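You operate a simulated robot arm through the tools that you are given. There is no shell and no other tool. Be economical: measure what you need, move in short steps, check, and stop when the job is done.

Carry out the task below with a simulated robot arm. There is one attempt and no reset: what you move stays moved.

TASK
Set mixture, dimmer and lit key as the TOUR card says.
Fine: pull the levers to idle before the mixture moves; of the gear and view keys only the named one is lit at the end.

Only the result counts: the job must be done as asked and must still hold three seconds after the hand-in. Knocking over, shifting, dropping, spilling or breaking anything else fails it.

THE ROBOT
A 7-joint arm with a two-finger parallel gripper, fixed in place. Base frame: the origin is at the foot of the arm, x ahead of it, y to its left, z up. Readings come in mm, rad, newtons and seconds.
With the tool pointing down near the work surface it reaches from about 340 to 780 mm from the base axis. Its first joint turns from -2.897 to 2.897 rad. Payload 3.91 kg.
The TCP is the grasp point between the finger pads, 30 mm short of the fingertips. In the tool frame z runs along the fingers and y along their closing line. The gripper opens to 110 mm. The fingers are 20 mm wide and 10 mm thick; the gripper's body (48 by 112 mm) begins 55 mm behind the TCP.
Orientation is that of the tool frame in the base frame, as a unit quaternion [w, x, y, z]. With the fingers straight down and closing along the base's y, the tool's x points along the base's -x, its y along +y and its z along -z.

THE INTERFACE
- The arm moves only by the tool nudge_tool. Its argument "deltas" is a list of rows, each an object (a shift or turn left out is 0, a gripper value left out holds the last) with "translation": the shift along the tool's x, y, z in units of 50 mm (1.0 is 50 mm), a list of three; "angular": the turn, a rotation vector about the tool's x, y, z in units of 5 degrees (1.0 is 5 degrees), a list of three; "fingers": the finger opening in mm, from 0 to 110. In form: [{"translation": [dx, dy, dz], "angular": [wx, wy, wz], "fingers": fingers}, ...]. A call has 1 to 10 rows; each row shifts and turns the commanded pose from where the row before left it, along the tool's axes as they then stand. A call with a number of a shift or a turn outside -1 to 1 is refused whole. Each row takes 0.2 s and may step no farther than 50 mm and 0.15 rad from the row before; otherwise, or with a gripper value out of range, the whole call is refused. A pose out of reach is approached as far as the arm can. The call stops where the force on the tool passes 40 N (or 10 N more than at its start, if that is more) or the arm is blocked; 0.2 s more then pass. The fingers move at their own pace (about 153 mm/s each) and stop on an object; they squeeze with about 32 N. The grip force told is the motor's: it shows also when the fingers shut on nothing. Time passes only in rows, and 0.2 s behind the last, so rows that do not move let the fingers close. The reply holds the time, the measured pose of the TCP, the force on the tool along the base axes, the opening and the grip force, in the units named above and with some noise, with the torque about the TCP (base axes, N m) and any sound that the robot's microphone picked up.
- Cameras (640 x 400 px; columns grow to the right, rows downward): "scene" is fixed at [219.4, 499.7, 1264.9]; the picture's right is [-0.53, -0.85, 0.00], its down [-0.52, 0.33, -0.79] and it looks along [0.67, -0.42, -0.61] (base axes); focal length 214 px, centre (320, 200). "wrist" rides on the gripper at [77, 7, -115] in the tool frame; the picture's right is [-0.09, 1.00, 0.00], its down [-0.80, -0.07, -0.59] and it looks along [-0.59, -0.05, 0.80] (tool axes); focal length 270 px, centre (320, 200). There is no depth. A picture from a camera that has moved, and an enlarged one, comes with that camera's place and axes in the base frame and with its lens.
- camera(camera): a new picture of that camera. It takes no simulated time.
- lift_body(by): slides the trunk up (or, below 0, down) by that many mm; the arm rides with it, the base frame stays. It gives what a move gives, with no picture.
- enlarge(camera, box): a new picture of the part [left, top, right, bottom] of that camera's present view, enlarged. It takes no simulated time.
- job_done(): hands the job in; it is judged then, once.

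Go step by step. Nothing tells you positions but the pictures and the camera data: compare them with the known pose of the tool, close in by small moves and look again before you grip or let go. The budget is 120 turns and 68 pictures, counting those below and the enlarged ones. Unless the task says otherwise, let go and move clear before handing in, and close with one line.

The tools are called after "Emit:" as name(argument=value, ...) on one line, values as JSON. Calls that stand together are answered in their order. nudge_tool: Moves the arm, as the interface text tells. Its arguments: {"type":"object","properties":{"deltas":{"type":"array","items":{"type":"object","properties":{"translation":{"type":"array","items":{"type":"number"}},"angular":{"type":"array","items":{"type":"number"}},"fingers":{"type":"number"}}}}},"required":["deltas"]} The other tools are called the same way: lift_body (by) slides the trunk up or down; camera (camera) takes a picture; enlarge (camera, box) takes an enlarged picture of a part of a camera's view; job_done () hands the job in.

At the start:

```text
t: 0.0
eef_pos: [517.5, 99.0, 1127.9]
orientation: [0.0, 0.0, 1.0, 0.0]
ft_force: [-0.1, -0.9, 0.4]
torque: [0.01, -0.01, 0.01]
finger_gap: 109.9
finger_force: 0.1
trunk travel left (down, up): [-425.0, 185.0]
```

scene: 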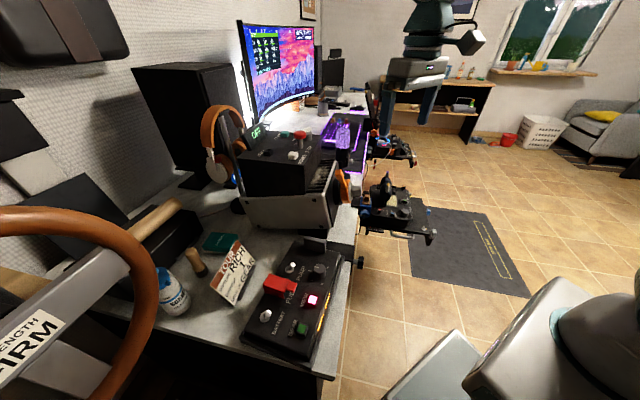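
wrist: 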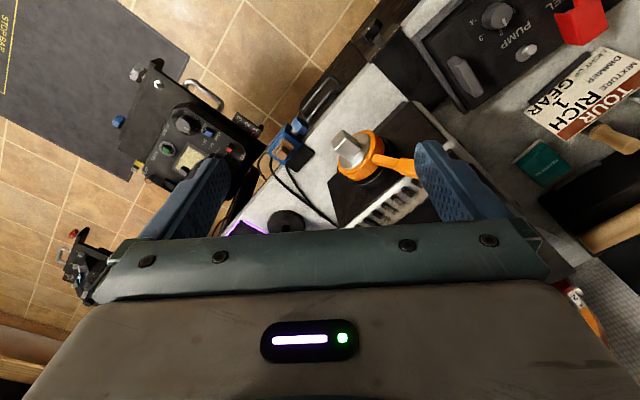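

The scene shows a desk with a panel, a TOUR card and a box-like flight console. I'll enlarge these parts to read them.

Emit:
enlarge(camera="scene", box=[140, 220, 360, 358])

Emit:
enlarge(camera="scene", box=[200, 90, 440, 240])

Emit:
enlarge(camera="wrist", box=[400, 0, 640, 150])

```text
2.90 times, centred on (250, 289) of scene
camera zoom: at [219.4, 499.7, 1264.9], right [-0.53, -0.85, 0.0], down [-0.52, 0.33, -0.79], along [0.67, -0.42, -0.61], focal length 622 px, centre (523, -58)
```

zoom: 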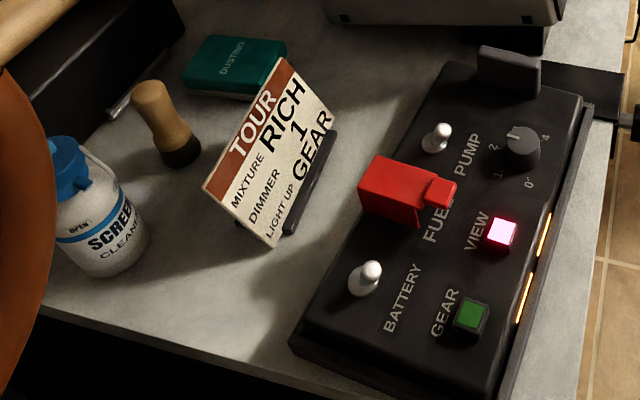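

```text
2.67 times, centred on (320, 165) of scene
camera zoom: at [219.4, 499.7, 1264.9], right [-0.53, -0.85, 0.0], down [-0.52, 0.33, -0.79], along [0.67, -0.42, -0.61], focal length 572 px, centre (320, 293)
```

zoom: 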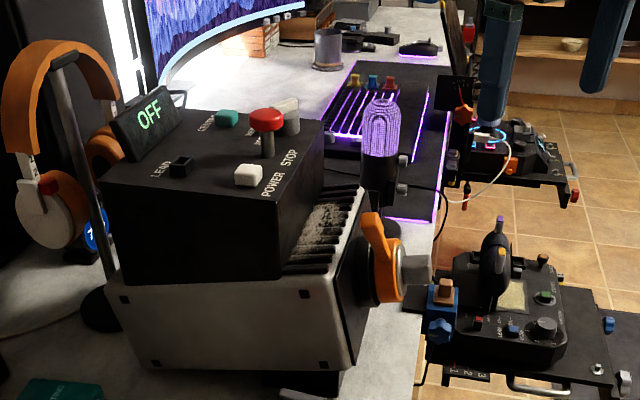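

```text
2.67 times, centred on (520, 75) of wrist
camera zoom: at [440.8, 106.5, 1242.4], right [0.09, 1.0, 0.0], down [0.8, -0.07, 0.59], along [0.59, -0.05, -0.8], focal length 721 px, centre (-213, 533)
```

zoom: 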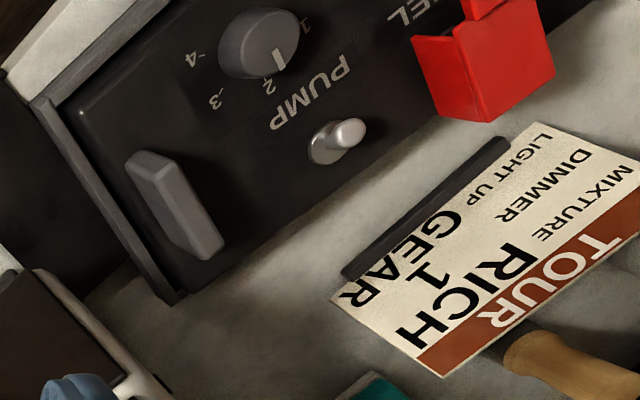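

The card says mixture RICH, dimmer 1 and light up GEAR. The dimmer now points to 2 and VIEW is lit. Next I need to find the levers and the mixture.

Emit:
enlarge(camera="wrist", box=[50, 40, 290, 190])

Emit:
enlarge(camera="scene", box=[340, 120, 450, 250])

Emit:
enlarge(camera="wrist", box=[240, 60, 480, 240])

```text
2.67 times, centred on (170, 115) of wrist
camera zoom: at [440.8, 106.5, 1242.4], right [0.09, 1.0, 0.0], down [0.8, -0.07, 0.59], along [0.59, -0.05, -0.8], focal length 721 px, centre (720, 427)
```

zoom: 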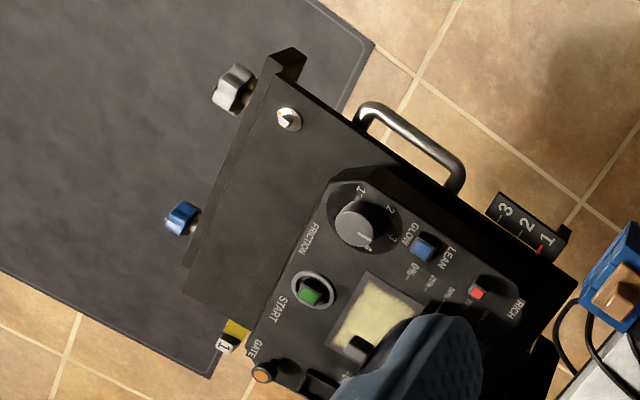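

```text
3.08 times, centred on (395, 185) of scene
camera zoom: at [219.4, 499.7, 1264.9], right [-0.53, -0.85, 0.0], down [-0.52, 0.33, -0.79], along [0.67, -0.42, -0.61], focal length 660 px, centre (89, 246)
```

zoom: 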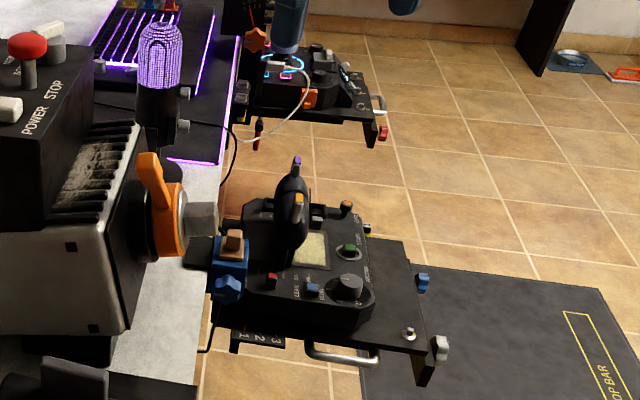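

```text
2.22 times, centred on (360, 150) of wrist
camera zoom: at [440.8, 106.5, 1242.4], right [0.09, 1.0, 0.0], down [0.8, -0.07, 0.59], along [0.59, -0.05, -0.8], focal length 601 px, centre (231, 311)
```

zoom: 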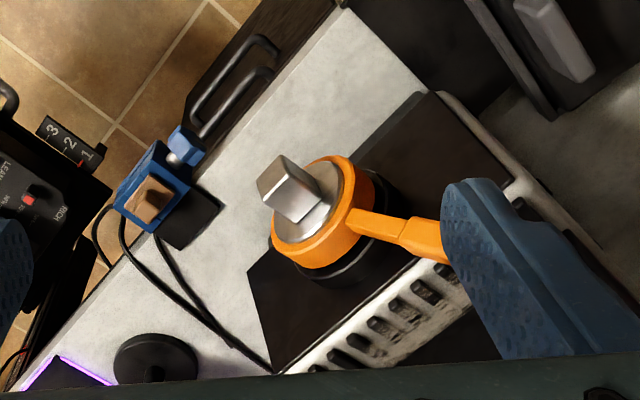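

The throttle quadrant sits at about (615, -147), with LEAN/RICH marks, friction and glow knobs and levers. I'll move above it, staying high, to look closer.

Emit:
nudge_tool(deltas=[{"translation": [0.2, -0.9, 0]}, {"translation": [0.2, -0.9, 0]}, {"translation": [0.2, -0.9, 0]}, {"translation": [0.2, -0.9, 0]}, {"translation": [0.2, -0.9, 0]}])

Emit:
camera(camera="wrist")

```text
t: 1.2
eef_pos: [468.5, -125.9, 1128.0]
orientation: [0.0, 0.0, 1.0, 0.0]
ft_force: [0.1, 0.0, 0.3]
torque: [0.01, -0.06, -0.01]
finger_gap: 110.4
finger_force: 0.1
trunk travel left (down, up): [-425.0, 185.0]
```

```text
59 pictures are left
camera wrist: at [392.0, -119.0, 1242.8], right [0.09, 1.0, 0.0], down [0.8, -0.07, 0.59], along [0.59, -0.05, -0.8], focal length 270 px, centre (320, 200)
```

wrist: 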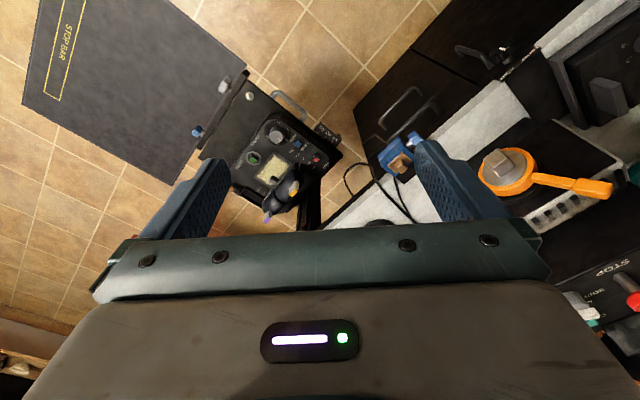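

Triangulation puts the quadrant's FRICTION knob at about (660, -260, 576), below desk height. I'll lower the trunk and look from nearer.

Emit:
lift_body(by=-280)

Emit:
camera(camera="wrist")

Emit:
camera(camera="scene")

```text
t: 4.0
eef_pos: [469.1, -125.8, 848.3]
orientation: [-0.001, -0.001, 1.0, -0.001]
ft_force: [-0.5, 0.0, 0.2]
torque: [-0.01, -0.01, 0.01]
finger_gap: 109.8
finger_force: 0.0
trunk travel left (down, up): [-145.0, 465.0]
```

```text
58 pictures are left
camera wrist: at [392.2, -118.0, 962.8], right [0.09, 1.0, 0.0], down [0.8, -0.07, 0.59], along [0.59, -0.05, -0.8], focal length 270 px, centre (320, 200)
```

wrist: 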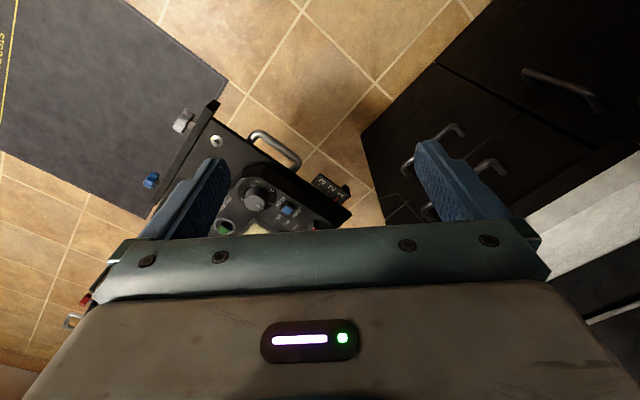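

```text
57 pictures are left
```

scene: 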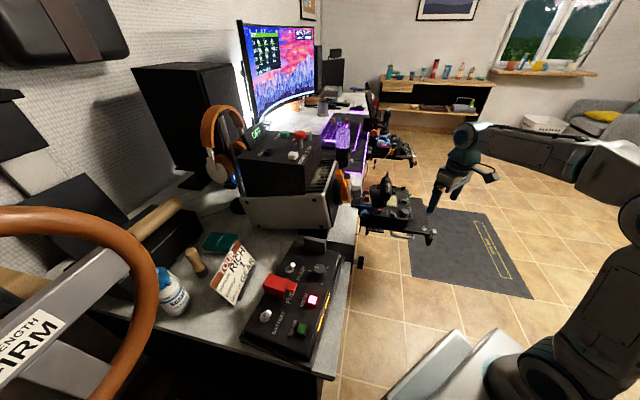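

The gripper hides the levers in this view. I'll shift ahead and right, keeping height, so the quadrant comes into the upper part of the picture.

Emit:
nudge_tool(deltas=[{"translation": [-0.6, -0.7, 0]}, {"translation": [-0.6, -0.7, 0]}, {"translation": [-0.6, -0.7, 0]}, {"translation": [-0.6, -0.7, 0]}])

Emit:
camera(camera="wrist")

```text
t: 5.0
eef_pos: [589.8, -265.6, 847.1]
orientation: [0.0, -0.001, 1.0, 0.0]
ft_force: [-0.1, 1.0, 0.0]
torque: [0.01, 0.0, -0.05]
finger_gap: 109.9
finger_force: 0.0
trunk travel left (down, up): [-145.0, 465.0]
```

```text
56 pictures are left
camera wrist: at [512.5, -259.1, 962.2], right [0.09, 1.0, 0.0], down [0.8, -0.07, 0.59], along [0.59, -0.05, -0.8], focal length 270 px, centre (320, 200)
```

wrist: 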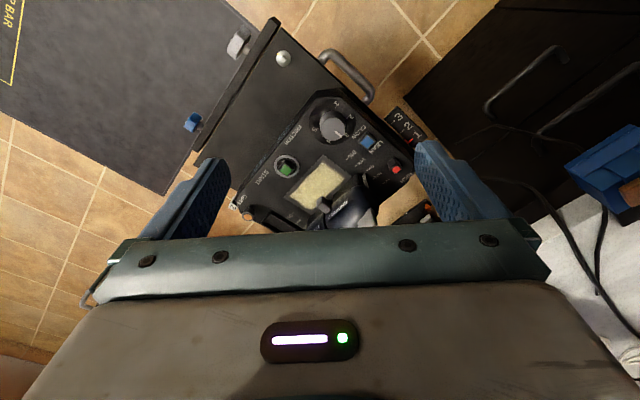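

Emit:
enlarge(camera="wrist", box=[220, 80, 440, 235])

Emit:
enlarge(camera="scene", box=[350, 165, 446, 250])

```text
2.58 times, centred on (330, 158) of wrist
camera zoom: at [512.5, -259.1, 962.2], right [0.09, 1.0, 0.0], down [0.8, -0.07, 0.59], along [0.59, -0.05, -0.8], focal length 698 px, centre (294, 310)
```

zoom: 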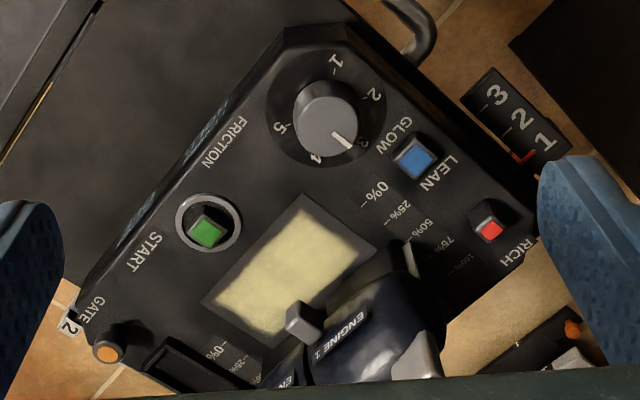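

```text
4.71 times, centred on (398, 208) of scene
camera zoom: at [219.4, 499.7, 1264.9], right [-0.53, -0.85, 0.0], down [-0.52, 0.33, -0.79], along [0.67, -0.42, -0.61], focal length 1009 px, centre (-47, 165)
```

zoom: 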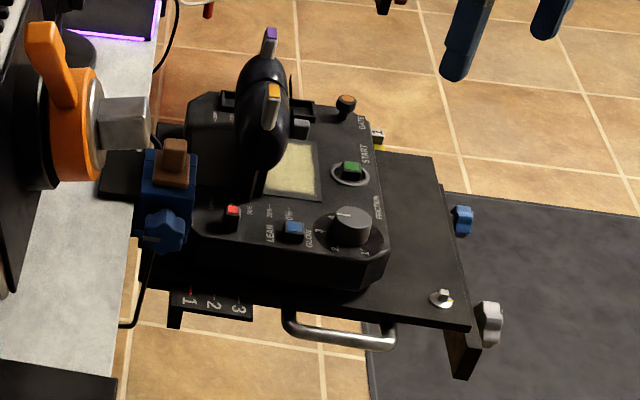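

The lever slots run from 0% (away from the desk) to 100% (toward it), and both levers stand well forward. I'll move further ahead to see the levers and the LEAN/RICH markings.

Emit:
nudge_tool(deltas=[{"translation": [-0.8, 0, -0.4]}, {"translation": [-0.8, 0, 0]}, {"translation": [-0.8, 0, 0]}])

Emit:
camera(camera="wrist")

```text
t: 5.8
eef_pos: [651.1, -254.1, 845.3]
orientation: [0.0, -0.001, 1.0, 0.0]
ft_force: [-0.5, -0.4, 0.0]
torque: [-0.02, -0.02, 0.02]
finger_gap: 110.0
finger_force: 0.1
out of reach, approached as far as the arm can: row 2, 3
trunk travel left (down, up): [-145.0, 465.0]
```

```text
53 pictures are left
camera wrist: at [574.3, -246.7, 960.3], right [0.09, 1.0, 0.0], down [0.8, -0.07, 0.59], along [0.59, -0.05, -0.8], focal length 270 px, centre (320, 200)
```

wrist: 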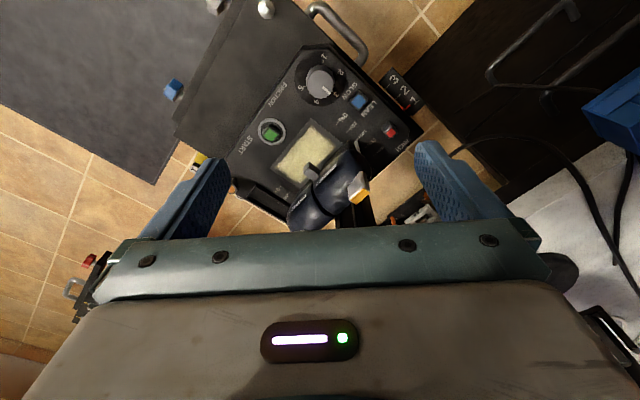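

Emit:
enlarge(camera="wrist", box=[220, 30, 440, 235])

Emit:
enlarge(camera="wrist", box=[320, 70, 430, 160])

```text
1.95 times, centred on (330, 132) of wrist
camera zoom: at [574.3, -246.7, 960.3], right [0.09, 1.0, 0.0], down [0.8, -0.07, 0.59], along [0.59, -0.05, -0.8], focal length 527 px, centre (300, 332)
```

zoom: 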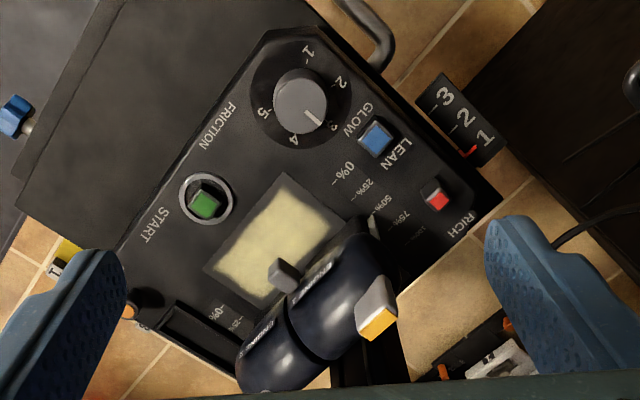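

```text
4.44 times, centred on (375, 115) of wrist
camera zoom: at [574.3, -246.7, 960.3], right [0.09, 1.0, 0.0], down [0.8, -0.07, 0.59], along [0.59, -0.05, -0.8], focal length 1201 px, centre (76, 578)
```

zoom: 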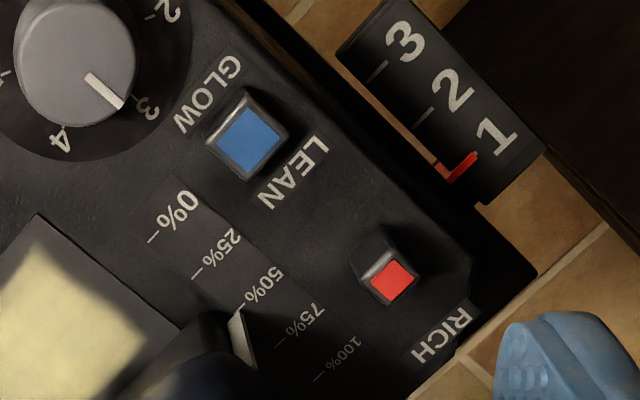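

The red-capped control sits midway between LEAN and RICH, so it should be the mixture toggle. The blue key is GLOW. I'll zoom tighter on the red one and on both lever heads.

Emit:
enlarge(camera="wrist", box=[365, 110, 415, 145])

Emit:
enlarge(camera="scene", box=[375, 165, 427, 225])

```text
11.43 times, centred on (390, 128) of wrist
camera zoom: at [574.3, -246.7, 960.3], right [0.09, 1.0, 0.0], down [0.8, -0.07, 0.59], along [0.59, -0.05, -0.8], focal length 3089 px, centre (-480, 1029)
```

zoom: 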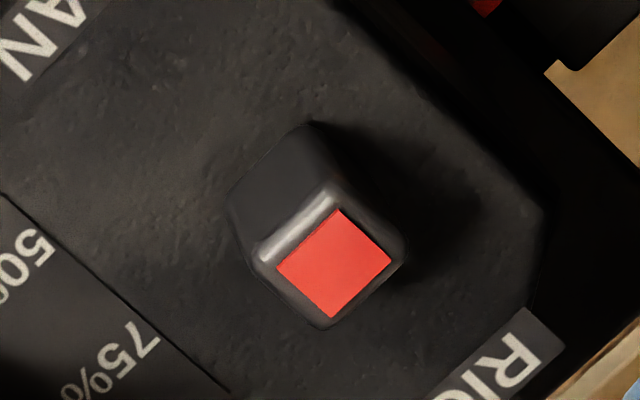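

```text
6.67 times, centred on (401, 195) of scene
camera zoom: at [219.4, 499.7, 1264.9], right [-0.53, -0.85, 0.0], down [-0.52, 0.33, -0.79], along [0.67, -0.42, -0.61], focal length 1430 px, centre (-220, 233)
```

zoom: 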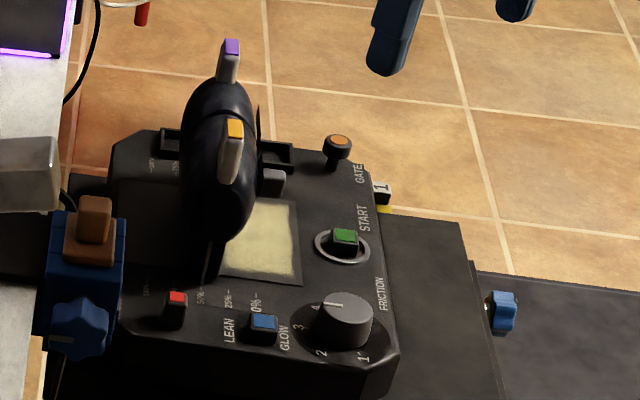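

Both levers stand near (747,-218) and about (800,-265), heads at z ≈ 700. I'll yaw the tool 45° so it faces the quadrant squarely from the user's side, and back off a little.

Emit:
nudge_tool(deltas=[{"translation": [0.6, 0, 0]}, {"angular": [0, 0, -1]}, {"angular": [0, 0, -1]}, {"angular": [0, 0, -1]}, {"angular": [0, 0, -1]}, {"angular": [0, 0, -1]}, {"angular": [0, 0, -1]}, {"angular": [0, 0, -1]}, {"angular": [0, 0, -1]}, {"translation": [0.5, 0, 0.5], "angular": [0, 0, -1]}])

Emit:
camera(camera="wrist")

```text
t: 8.0
eef_pos: [601.7, -268.6, 818.9]
orientation: [0.0, -0.383, 0.924, 0.0]
ft_force: [0.2, -0.6, -0.1]
torque: [-0.01, 0.01, 0.0]
finger_gap: 110.2
finger_force: 0.2
trunk travel left (down, up): [-145.0, 465.0]
```

```text
48 pictures are left
camera wrist: at [543.7, -317.5, 933.1], right [-0.64, 0.77, 0.0], down [0.62, 0.52, 0.59], along [0.45, 0.38, -0.8], focal length 270 px, centre (320, 200)
```

wrist: 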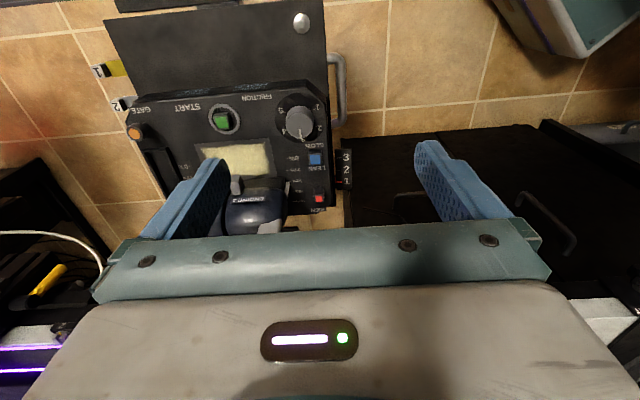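

The tool is now square to the quadrant. Next I'll tilt the fingers 35° forward and shift right in line with the left lever, staying behind and above it.

Emit:
nudge_tool(deltas=[{"translation": [0, -0.45, 0], "angular": [0, -1, 0]}, {"translation": [0, -0.45, 0], "angular": [0, -1, 0]}, {"translation": [0, -0.45, 0], "angular": [0, -1, 0]}, {"angular": [0, -1, 0]}, {"angular": [0, -1, 0]}, {"angular": [0, -1, 0]}, {"angular": [0, -1, 0]}])

Emit:
camera(camera="wrist")

Emit:
camera(camera="scene")

```text
t: 9.6
eef_pos: [651.9, -317.2, 818.7]
orientation: [0.278, -0.365, 0.881, 0.115]
ft_force: [0.2, -0.8, 0.4]
torque: [0.01, -0.02, -0.06]
finger_gap: 109.9
finger_force: 0.0
trunk travel left (down, up): [-145.0, 465.0]
```

```text
47 pictures are left
camera wrist: at [555.2, -402.4, 868.9], right [-0.65, 0.76, 0.05], down [0.27, 0.17, 0.95], along [0.71, 0.63, -0.32], focal length 270 px, centre (320, 200)
```

wrist: 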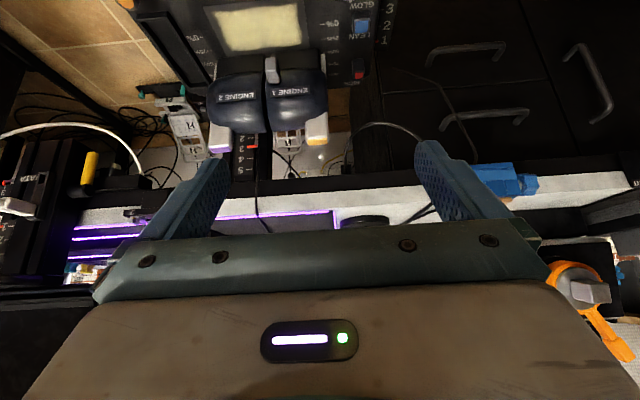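

```text
46 pictures are left
```

scene: 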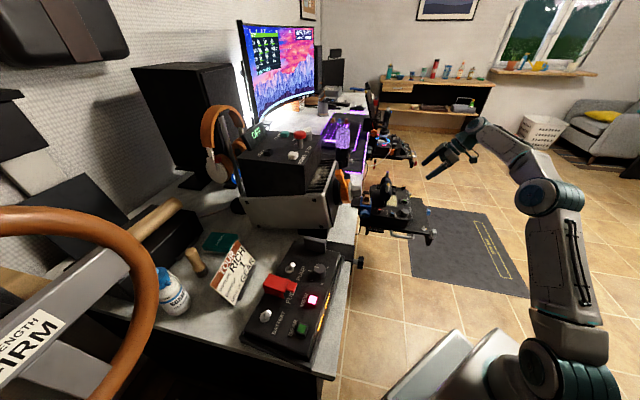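

Emit:
enlarge(camera="wrist", box=[140, 0, 420, 175])

```text
2.29 times, centred on (280, 88) of wrist
camera zoom: at [555.2, -402.4, 868.9], right [-0.65, 0.76, 0.05], down [0.27, 0.17, 0.95], along [0.71, 0.63, -0.32], focal length 618 px, centre (411, 457)
```

zoom: 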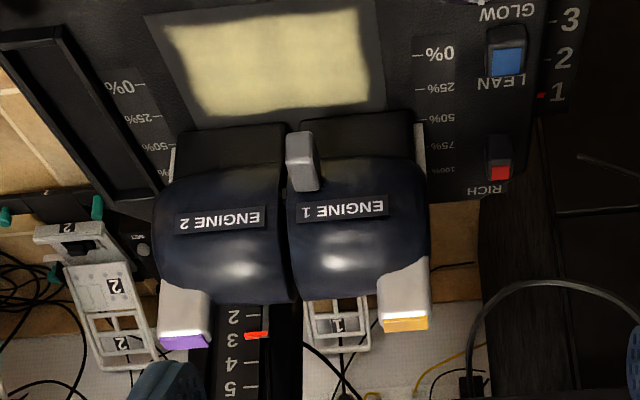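

ENGINE 1 (left, yellow tip) and ENGINE 2 (right, purple tip) both stand near 75%, heads at about f=389 along the slots and z≈669. I'll shut the fingers into a rod, undo the forward tilt, then lean the tool to the right so it can slip in behind each head from the left.

Emit:
nudge_tool(deltas=[{"angular": [0, 1, 0], "fingers": 0}, {"angular": [0, 1, 0]}, {"angular": [0, 1, 0]}, {"angular": [0, 1, 0]}, {"angular": [0, 1, 0]}, {"angular": [0, 1, 0]}, {"angular": [0, 1, 0]}, {"translation": [0, 0.8, -0.6], "angular": [1, 0, 0]}, {"translation": [0, 0.6, 0], "angular": [1, 0, 0]}, {"angular": [1, 0, 0]}])

Emit:
nudge_tool(deltas=[{"angular": [1, 0, 0]}, {"angular": [1, 0, 0]}, {"angular": [1, 0, 0]}, {"angular": [1, 0, 0]}, {"angular": [1, 0, 0]}, {"angular": [1, 0, 0]}, {"angular": [1, 0, 0]}])

Emit:
camera(camera="scene")

```text
t: 11.8
eef_pos: [665.6, -296.8, 880.9]
orientation: [0.048, -0.379, 0.916, -0.12]
ft_force: [0.3, -0.5, 0.1]
torque: [0.01, 0.02, -0.01]
finger_gap: 0.0
finger_force: 32.3
out of reach, approached as far as the arm can: row 6, 7, 8, 9, 10
trunk travel left (down, up): [-145.0, 465.0]
```

```text
t: 13.4
eef_pos: [759.8, -334.2, 941.8]
orientation: [0.162, -0.347, 0.837, -0.39]
ft_force: [0.2, 0.3, 0.4]
torque: [0.0, -0.02, 0.0]
finger_gap: 0.0
finger_force: 31.7
out of reach, approached as far as the arm can: row 1, 2, 3, 4, 5, 6, 7
trunk travel left (down, up): [-145.0, 465.0]
```

```text
44 pictures are left
```

scene: 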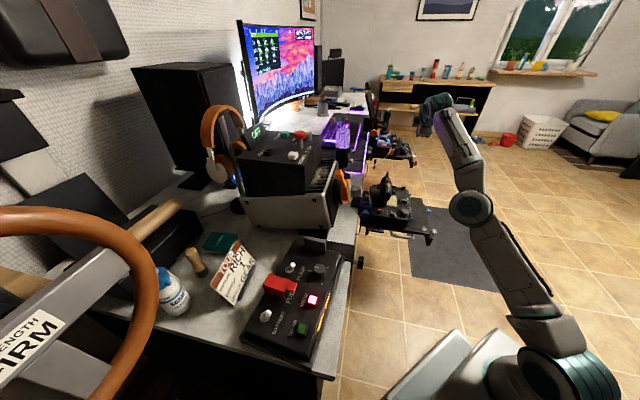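

The roll came out as wanted (fingers lean right about 50°), but the arm ran to its reach limit. I'll move back left and down in small steps and read where it goes.

Emit:
nudge_tool(deltas=[{"translation": [0, 0.8, 0]}, {"translation": [0, 0.8, 0]}])

```text
t: 14.0
eef_pos: [776.9, -321.1, 919.1]
orientation: [0.162, -0.347, 0.837, -0.39]
ft_force: [-0.1, 0.5, 0.0]
torque: [0.01, -0.02, -0.01]
finger_gap: 0.1
finger_force: 32.2
out of reach, approached as far as the arm can: row 1, 2
trunk travel left (down, up): [-145.0, 465.0]
```

The commanded pose seems blocked by a joint limit rather than by distance. I'll undo the roll to recover to a plain pose.

Emit:
nudge_tool(deltas=[{"angular": [-1, 0, 0]}, {"angular": [-1, 0, 0]}, {"angular": [-1, 0, 0]}, {"angular": [-1, 0, 0]}, {"angular": [-1, 0, 0]}, {"angular": [-1, 0, 0]}, {"angular": [-1, 0, 0]}, {"angular": [-1, 0, 0]}, {"angular": [-1, 0, 0]}, {"angular": [-1, 0, 0]}])

```text
t: 16.2
eef_pos: [649.8, -268.1, 839.0]
orientation: [0.0, -0.384, 0.923, 0.001]
ft_force: [-0.3, 0.0, 0.3]
torque: [-0.01, 0.0, -0.01]
finger_gap: 0.0
finger_force: 32.4
out of reach, approached as far as the arm can: row 1, 2, 3, 4, 5, 6, 7, 8, 9, 10
trunk travel left (down, up): [-145.0, 465.0]
```

Emit:
nudge_tool(deltas=[{"translation": [0.5, 0.8, 0]}, {"translation": [0.5, 0.8, 0]}])

```text
t: 16.8
eef_pos: [557.5, -245.8, 840.5]
orientation: [-0.001, -0.383, 0.924, 0.001]
ft_force: [1.0, -0.1, -1.5]
torque: [0.0, 0.03, -0.01]
finger_gap: 0.0
finger_force: 32.1
trunk travel left (down, up): [-145.0, 465.0]
```

Now I'm back at a reachable pose (f=220, r=568, z=840), and commands track again. I'll redo the rightward lean here, well inside reach.

Emit:
nudge_tool(deltas=[{"angular": [1, 0, 0]}, {"angular": [1, 0, 0]}, {"angular": [1, 0, 0]}, {"angular": [1, 0, 0]}, {"angular": [1, 0, 0]}, {"angular": [1, 0, 0]}, {"angular": [1, 0, 0]}, {"angular": [1, 0, 0]}, {"angular": [1, 0, 0]}, {"angular": [1, 0, 0]}])

```text
t: 19.0
eef_pos: [556.8, -248.3, 839.6]
orientation: [0.162, -0.348, 0.837, -0.391]
ft_force: [0.5, 0.2, -0.8]
torque: [-0.01, 0.01, -0.01]
finger_gap: 0.0
finger_force: 31.9
trunk travel left (down, up): [-145.0, 465.0]
```

The lean works here. Now I'll go forward to f≈430 and slightly right, staying above the quadrant.

Emit:
nudge_tool(deltas=[{"translation": [-0.8, -0.08, 0.22]}, {"translation": [-0.8, -0.08, 0.22]}, {"translation": [-0.8, -0.08, 0.22]}, {"translation": [-0.8, -0.08, 0.22]}, {"translation": [-0.8, -0.08, 0.22]}])

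Emit:
camera(camera="wrist")

Emit:
camera(camera="scene")

```text
t: 20.2
eef_pos: [738.9, -144.9, 821.3]
orientation: [0.162, -0.347, 0.837, -0.39]
ft_force: [0.1, -0.8, 0.3]
torque: [0.03, 0.02, 0.0]
finger_gap: 0.0
finger_force: 31.6
trunk travel left (down, up): [-145.0, 465.0]
```

```text
43 pictures are left
camera wrist: at [619.0, -132.8, 889.8], right [-0.39, 0.51, -0.76], down [0.28, 0.86, 0.44], along [0.88, -0.04, -0.48], focal length 270 px, centre (320, 200)
```

wrist: 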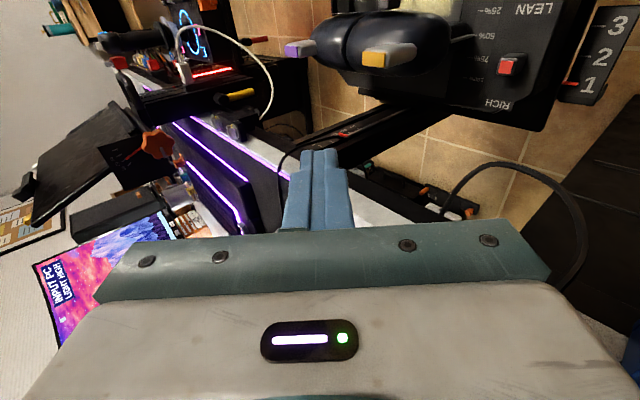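

```text
42 pictures are left
```

scene: 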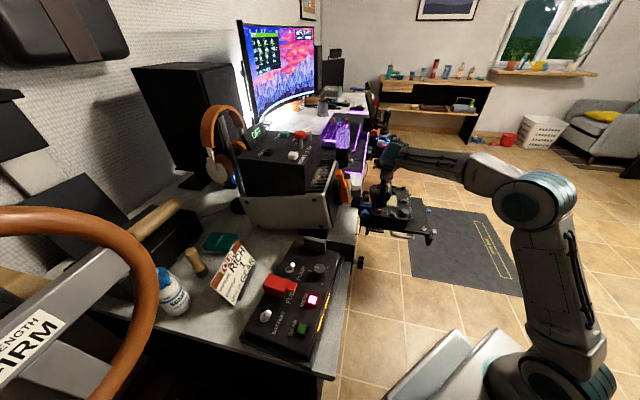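

The rod tip is left of the heads at f=420. I'll go diagonally down-right behind the ENGINE 1 head, clear of the blue clamp, in two stages.

Emit:
nudge_tool(deltas=[{"translation": [-0.15, 0.242, 0.66]}, {"translation": [-0.15, 0.242, 0.66]}])

Emit:
camera(camera="wrist")

```text
t: 20.8
eef_pos: [775.1, -157.4, 759.0]
orientation: [0.161, -0.347, 0.837, -0.391]
ft_force: [0.3, 1.0, 1.2]
torque: [0.03, 0.01, 0.05]
finger_gap: 0.0
finger_force: 31.7
trunk travel left (down, up): [-145.0, 465.0]
```

```text
41 pictures are left
camera wrist: at [654.8, -146.8, 827.5], right [-0.39, 0.51, -0.76], down [0.28, 0.86, 0.44], along [0.88, -0.04, -0.48], focal length 270 px, centre (320, 200)
```

wrist: 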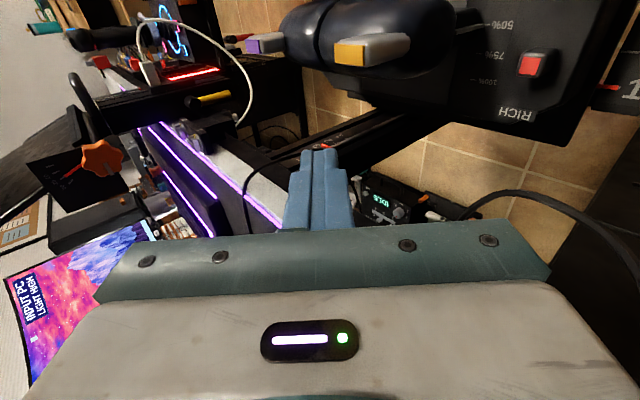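

The yellow cap is confirmed at about (762, -218, 700), and the head's back edge at f≈419. I'll descend behind it with the rod at f≈443.

Emit:
nudge_tool(deltas=[{"translation": [-0.12, 0.284, 0.543]}, {"translation": [0, 0.284, 0.543]}, {"translation": [0, 0.284, 0.543]}])

Emit:
camera(camera="wrist")

Emit:
enlarge(camera="scene", box=[340, 130, 440, 230])

```text
t: 21.6
eef_pos: [802.8, -178.6, 673.8]
orientation: [0.162, -0.346, 0.837, -0.391]
ft_force: [-0.4, -0.2, 0.2]
torque: [-0.01, 0.0, 0.01]
finger_gap: 0.0
finger_force: 31.6
trunk travel left (down, up): [-145.0, 465.0]
```

```text
40 pictures are left
camera wrist: at [682.1, -166.8, 742.5], right [-0.39, 0.51, -0.76], down [0.28, 0.86, 0.44], along [0.88, -0.04, -0.48], focal length 270 px, centre (320, 200)
```

wrist: 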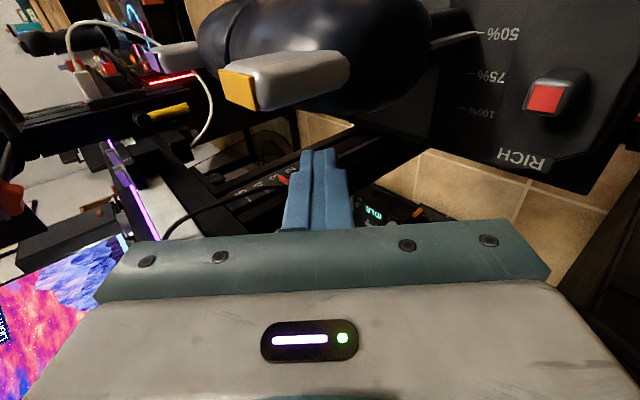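

```text
4.00 times, centred on (390, 180) of scene
camera zoom: at [219.4, 499.7, 1264.9], right [-0.53, -0.85, 0.0], down [-0.52, 0.33, -0.79], along [0.67, -0.42, -0.61], focal length 858 px, centre (40, 280)
```

zoom: 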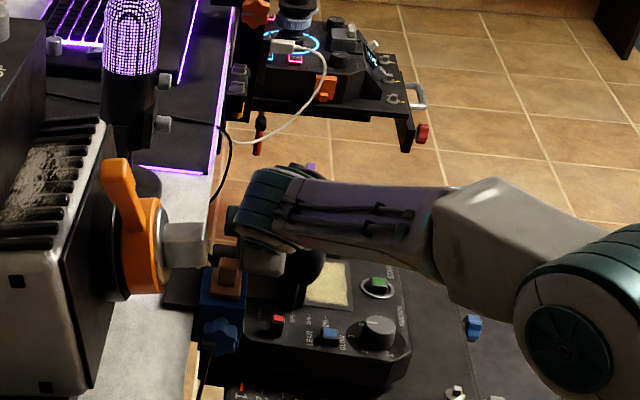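

The rod is behind the ENGINE 1 head and overlaps it in r. Now I'll pull toward the user in short steps.

Emit:
nudge_tool(deltas=[{"translation": [0.4, 0, 0]}, {"translation": [0.4, 0, 0]}, {"translation": [0.4, 0, 0]}])

Emit:
camera(camera="wrist")

```text
t: 22.4
eef_pos: [760.8, -218.6, 672.5]
orientation: [0.163, -0.349, 0.836, -0.39]
ft_force: [15.5, 6.7, -3.7]
torque: [-0.02, -0.02, -0.1]
finger_gap: 0.0
finger_force: 31.6
trunk travel left (down, up): [-145.0, 465.0]
```

```text
38 pictures are left
camera wrist: at [641.4, -207.5, 741.6], right [-0.39, 0.51, -0.76], down [0.27, 0.86, 0.44], along [0.88, -0.03, -0.48], focal length 270 px, centre (320, 200)
```

wrist: 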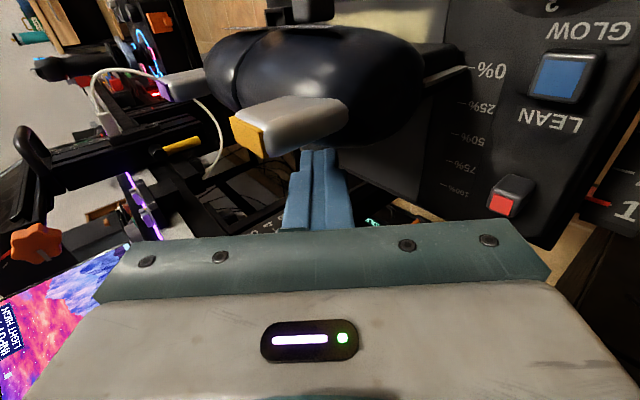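

Emit:
enlarge(camera="wrist", box=[160, 0, 640, 240])

```text
1.33 times, centred on (400, 120) of wrist
camera zoom: at [641.4, -207.5, 741.6], right [-0.39, 0.51, -0.76], down [0.27, 0.86, 0.44], along [0.88, -0.03, -0.48], focal length 360 px, centre (213, 307)
```

zoom: 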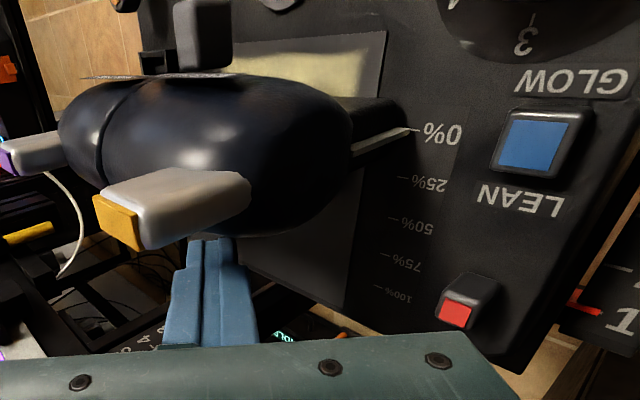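

ENGINE 1's pointer is at about the 0% mark, and ENGINE 2 seems to have come along. I'll pull a few mm more to feel for the stop.

Emit:
nudge_tool(deltas=[{"translation": [0.12, 0, 0]}])

Emit:
enlarge(camera="wrist", box=[160, 0, 640, 240])

```text
t: 23.0
eef_pos: [760.5, -218.5, 673.1]
orientation: [0.171, -0.351, 0.835, -0.388]
ft_force: [22.1, 14.3, -5.9]
torque: [-0.09, 0.01, -0.29]
finger_gap: 0.0
finger_force: 32.2
trunk travel left (down, up): [-145.0, 465.0]
stopped in row 1: the force on the tool passed its limit at 42 N (the readings are from after the stop); the commanded pose is now the measured one
```

```text
1.33 times, centred on (400, 120) of wrist
camera zoom: at [640.2, -209.2, 740.9], right [-0.39, 0.51, -0.76], down [0.26, 0.86, 0.45], along [0.88, -0.02, -0.47], focal length 360 px, centre (213, 307)
```

zoom: 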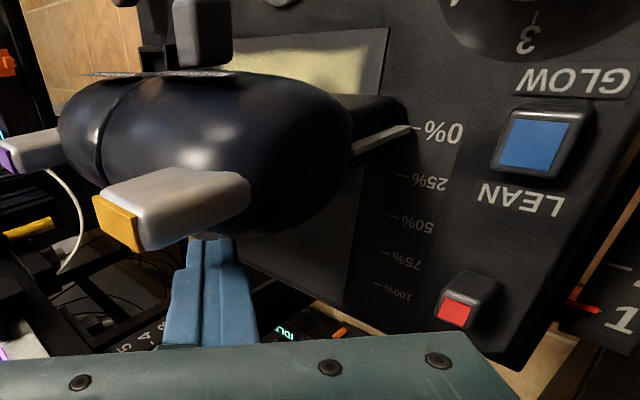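

ENGINE 1 is at its hard stop at 0%. I'll back off and rise, then check ENGINE 2.

Emit:
nudge_tool(deltas=[{"translation": [-0.5, 0, 0]}, {"translation": [0, -0.284, -0.543]}, {"translation": [0, -0.284, -0.543]}, {"translation": [0, -0.284, -0.543]}, {"translation": [0, -0.242, -0.66]}])

Emit:
camera(camera="wrist")

Emit:
enlarge(camera="scene", box=[360, 150, 440, 230])

```text
t: 24.2
eef_pos: [735.5, -168.2, 788.8]
orientation: [0.166, -0.348, 0.836, -0.389]
ft_force: [0.5, 0.1, -1.3]
torque: [-0.02, 0.0, -0.01]
finger_gap: 0.0
finger_force: 32.4
trunk travel left (down, up): [-145.0, 465.0]
```

```text
35 pictures are left
camera wrist: at [615.1, -158.7, 856.7], right [-0.39, 0.52, -0.76], down [0.27, 0.86, 0.44], along [0.88, -0.03, -0.47], focal length 270 px, centre (320, 200)
```

wrist: 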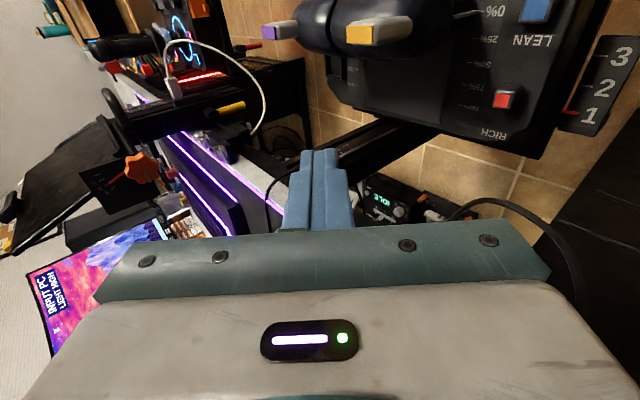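

```text
5.00 times, centred on (400, 190) of scene
camera zoom: at [219.4, 499.7, 1264.9], right [-0.53, -0.85, 0.0], down [-0.52, 0.33, -0.79], along [0.67, -0.42, -0.61], focal length 1072 px, centre (-80, 250)
```

zoom: 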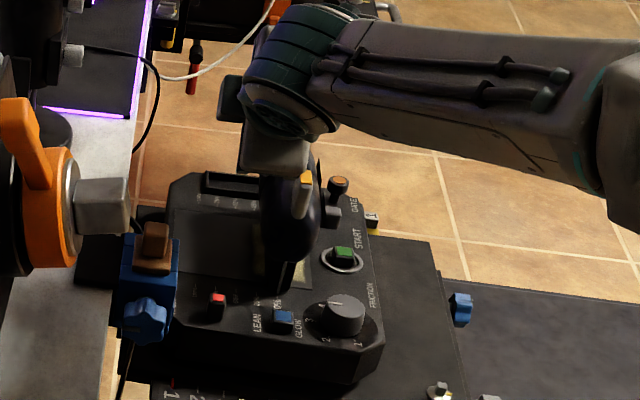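

A small display now reads IDLE, which suggests both levers are idle. Zooming in on it and the red toggle.

Emit:
enlarge(camera="wrist", box=[350, 160, 470, 230])

Emit:
enlarge(camera="wrist", box=[440, 60, 560, 150])

```text
5.33 times, centred on (410, 195) of wrist
camera zoom: at [615.1, -158.7, 856.7], right [-0.39, 0.52, -0.76], down [0.27, 0.86, 0.44], along [0.88, -0.03, -0.47], focal length 1442 px, centre (-160, 227)
```

zoom: 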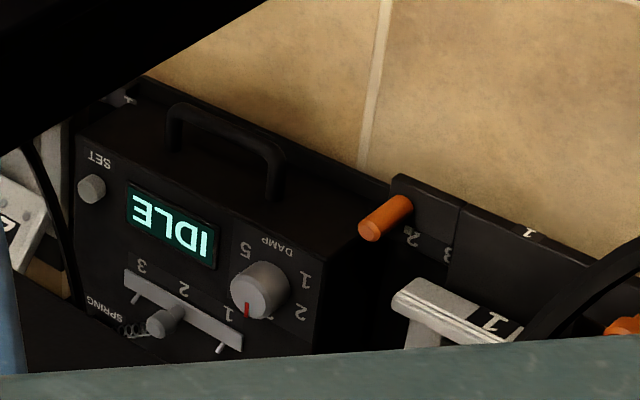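

```text
4.44 times, centred on (500, 105) of wrist
camera zoom: at [615.1, -158.7, 856.7], right [-0.39, 0.52, -0.76], down [0.27, 0.86, 0.44], along [0.88, -0.03, -0.47], focal length 1201 px, centre (-480, 622)
```

zoom: 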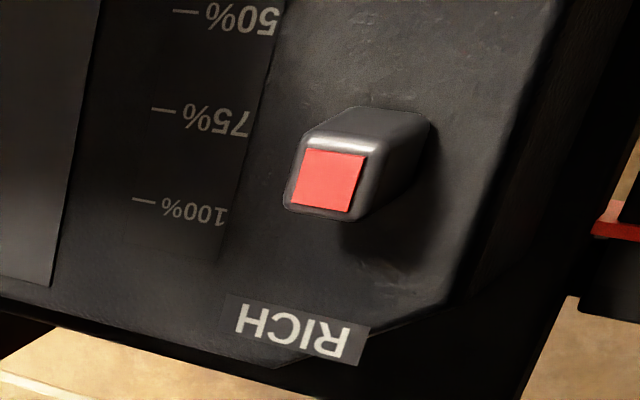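

That display belongs to the pedal unit and read IDLE before, so it proves nothing. I'll check ENGINE 2 from above later. I'll back off and reduce the lean to 25°, to work on the red toggle at (734, -158, 595) with a clear view.

Emit:
nudge_tool(deltas=[{"translation": [0.8, 0, 0]}, {"translation": [0.8, 0, 0], "angular": [-1, 0, 0]}, {"angular": [-1, 0, 0]}, {"angular": [-1, 0, 0]}, {"angular": [-1, 0, 0]}, {"angular": [-1, 0, 0]}])

Emit:
camera(camera="wrist")

```text
t: 25.6
eef_pos: [678.8, -225.7, 789.4]
orientation: [0.089, -0.376, 0.901, -0.198]
ft_force: [0.7, 0.3, -0.5]
torque: [0.01, 0.0, -0.01]
finger_gap: 0.0
finger_force: 31.8
trunk travel left (down, up): [-145.0, 465.0]
```

```text
31 pictures are left
camera wrist: at [586.1, -241.6, 890.6], right [-0.58, 0.7, -0.42], down [0.42, 0.7, 0.57], along [0.7, 0.15, -0.7], focal length 270 px, centre (320, 200)
```

wrist: 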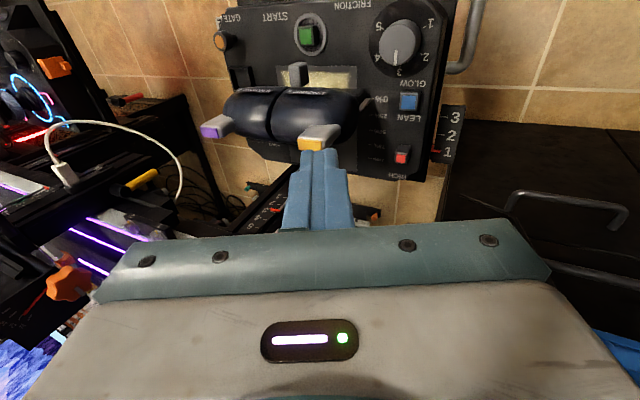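

Emit:
enlarge(camera="wrist", box=[200, 40, 440, 190])

```text
2.67 times, centred on (320, 115) of wrist
camera zoom: at [586.1, -241.6, 890.6], right [-0.58, 0.7, -0.42], down [0.42, 0.7, 0.57], along [0.7, 0.15, -0.7], focal length 721 px, centre (320, 427)
```

zoom: 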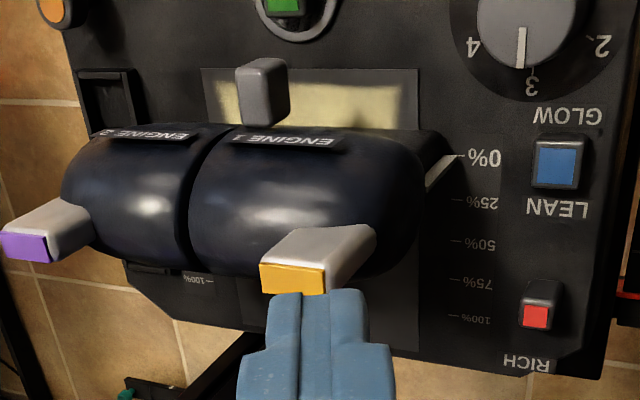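

The two heads lie on one line at 0%, so both are idle. Now I'll descend with the rod tip to the user (LEAN) side of the red toggle.

Emit:
nudge_tool(deltas=[{"translation": [-0.27, 0.45, 0.75]}, {"translation": [-0.27, 0.45, 0.75]}, {"translation": [-0.27, 0.45, 0.75]}])

Emit:
camera(camera="wrist")

```text
t: 26.4
eef_pos: [701.0, -187.7, 657.4]
orientation: [0.088, -0.376, 0.9, -0.2]
ft_force: [-0.6, 0.2, 1.1]
torque: [0.06, -0.02, -0.03]
finger_gap: 0.2
finger_force: 32.0
trunk travel left (down, up): [-145.0, 465.0]
```

```text
29 pictures are left
camera wrist: at [607.7, -204.4, 758.6], right [-0.58, 0.7, -0.42], down [0.42, 0.7, 0.57], along [0.7, 0.15, -0.7], focal length 270 px, centre (320, 200)
```

wrist: 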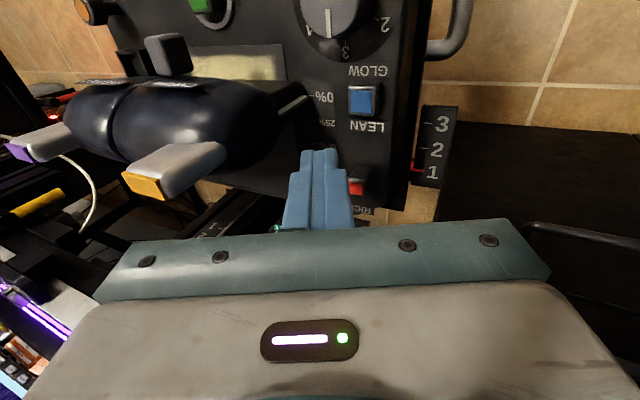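

The prediction of the toggle's image position matches. I'll drop to the toggle's height just on its LEAN side.

Emit:
nudge_tool(deltas=[{"translation": [-0.17, 0.28, 0.37]}, {"translation": [-0.17, 0.29, 0.38]}])

Emit:
enlarge(camera="wrist", box=[260, 40, 460, 240])

```text
t: 27.0
eef_pos: [704.8, -169.0, 613.0]
orientation: [0.088, -0.376, 0.901, -0.199]
ft_force: [0.0, 0.2, 0.2]
torque: [-0.02, -0.01, -0.01]
finger_gap: 0.3
finger_force: 31.3
trunk travel left (down, up): [-145.0, 465.0]
```

```text
2.00 times, centred on (360, 140) of wrist
camera zoom: at [611.7, -184.6, 713.6], right [-0.58, 0.7, -0.42], down [0.42, 0.7, 0.57], along [0.7, 0.15, -0.7], focal length 541 px, centre (240, 320)
```

zoom: 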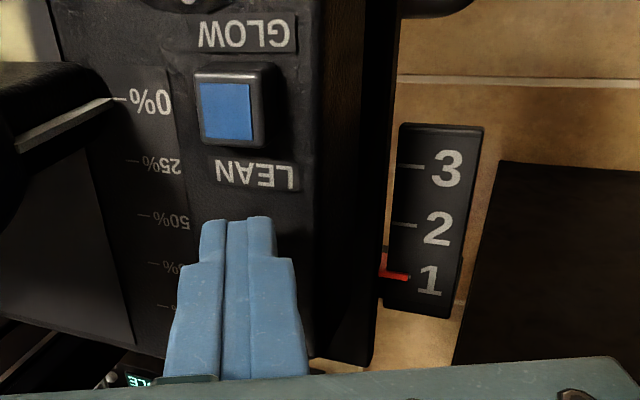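

The tip sits at f=379, r=631, z=586, just before the toggle. Now I'll push toward RICH in small steps.

Emit:
nudge_tool(deltas=[{"translation": [-0.16, 0, 0]}, {"translation": [-0.16, 0, 0]}, {"translation": [-0.16, 0, 0]}, {"translation": [-0.16, 0, 0]}])

Emit:
camera(camera="wrist")

```text
t: 28.0
eef_pos: [726.5, -144.7, 614.4]
orientation: [0.088, -0.376, 0.9, -0.199]
ft_force: [-0.5, -0.2, 0.1]
torque: [-0.01, 0.0, -0.01]
finger_gap: 0.0
finger_force: 31.5
trunk travel left (down, up): [-145.0, 465.0]
```

```text
27 pictures are left
camera wrist: at [632.8, -161.2, 714.8], right [-0.58, 0.7, -0.42], down [0.42, 0.7, 0.57], along [0.7, 0.15, -0.7], focal length 270 px, centre (320, 200)
```

wrist: 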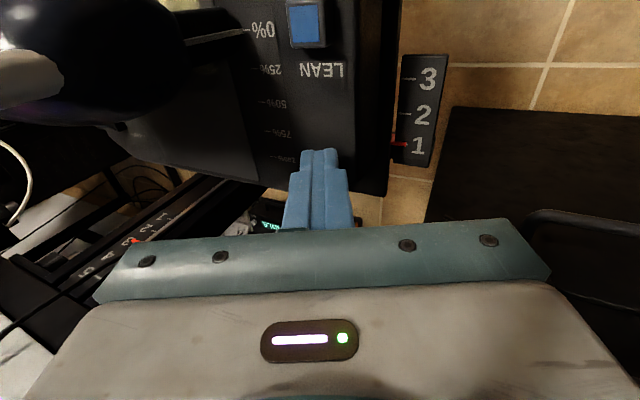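

The force is nil now at f=411, so the toggle either flipped or slid. I'll back off and look.

Emit:
nudge_tool(deltas=[{"translation": [0.6, 0, 0]}, {"translation": [0.4, -0.4, -0.8]}, {"translation": [0.4, -0.4, -0.8]}, {"translation": [0, 0.3, -0.6]}])

Emit:
enlarge(camera="wrist", box=[200, 30, 460, 200])

```text
t: 29.0
eef_pos: [661.4, -179.2, 723.7]
orientation: [0.087, -0.377, 0.9, -0.2]
ft_force: [0.6, 0.3, -0.5]
torque: [-0.01, 0.02, -0.01]
finger_gap: 0.1
finger_force: 31.2
trunk travel left (down, up): [-145.0, 465.0]
```

```text
2.35 times, centred on (330, 115) of wrist
camera zoom: at [568.0, -195.4, 823.6], right [-0.58, 0.7, -0.42], down [0.42, 0.7, 0.57], along [0.7, 0.15, -0.7], focal length 636 px, centre (296, 400)
```

zoom: 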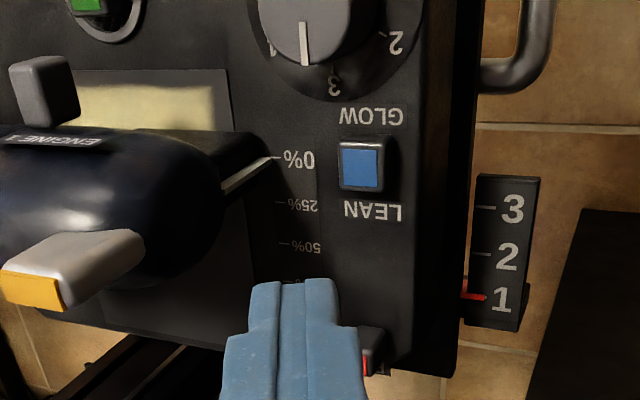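

Emit:
nudge_tool(deltas=[{"translation": [0.5, -0.6, -0.3]}, {"translation": [0.5, -0.6, -0.3]}])

Emit:
enlarge(camera="wrist", box=[320, 40, 480, 190])

```text
t: 29.6
eef_pos: [654.2, -244.1, 773.2]
orientation: [0.087, -0.376, 0.901, -0.199]
ft_force: [-0.4, -0.5, -0.8]
torque: [-0.07, -0.01, 0.0]
finger_gap: 0.0
finger_force: 32.0
trunk travel left (down, up): [-145.0, 465.0]
```

```text
2.67 times, centred on (400, 115) of wrist
camera zoom: at [560.4, -261.0, 874.3], right [-0.58, 0.7, -0.42], down [0.42, 0.7, 0.57], along [0.7, 0.15, -0.7], focal length 721 px, centre (107, 427)
```

zoom: 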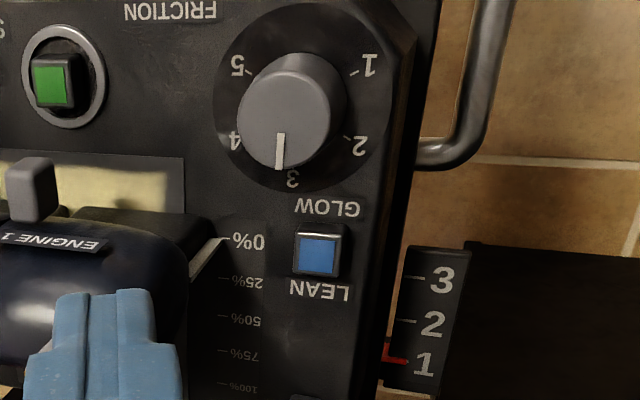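

Emit:
enlarge(camera="wrist", box=[320, 100, 480, 220])

```text
3.33 times, centred on (400, 160) of wrist
camera zoom: at [560.4, -261.0, 874.3], right [-0.58, 0.7, -0.42], down [0.42, 0.7, 0.57], along [0.7, 0.15, -0.7], focal length 901 px, centre (53, 333)
```

zoom: 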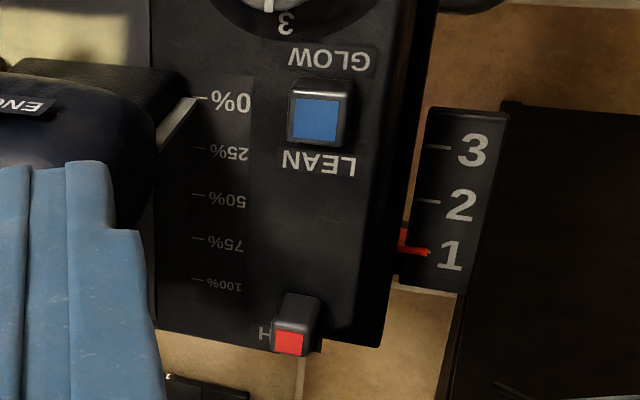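

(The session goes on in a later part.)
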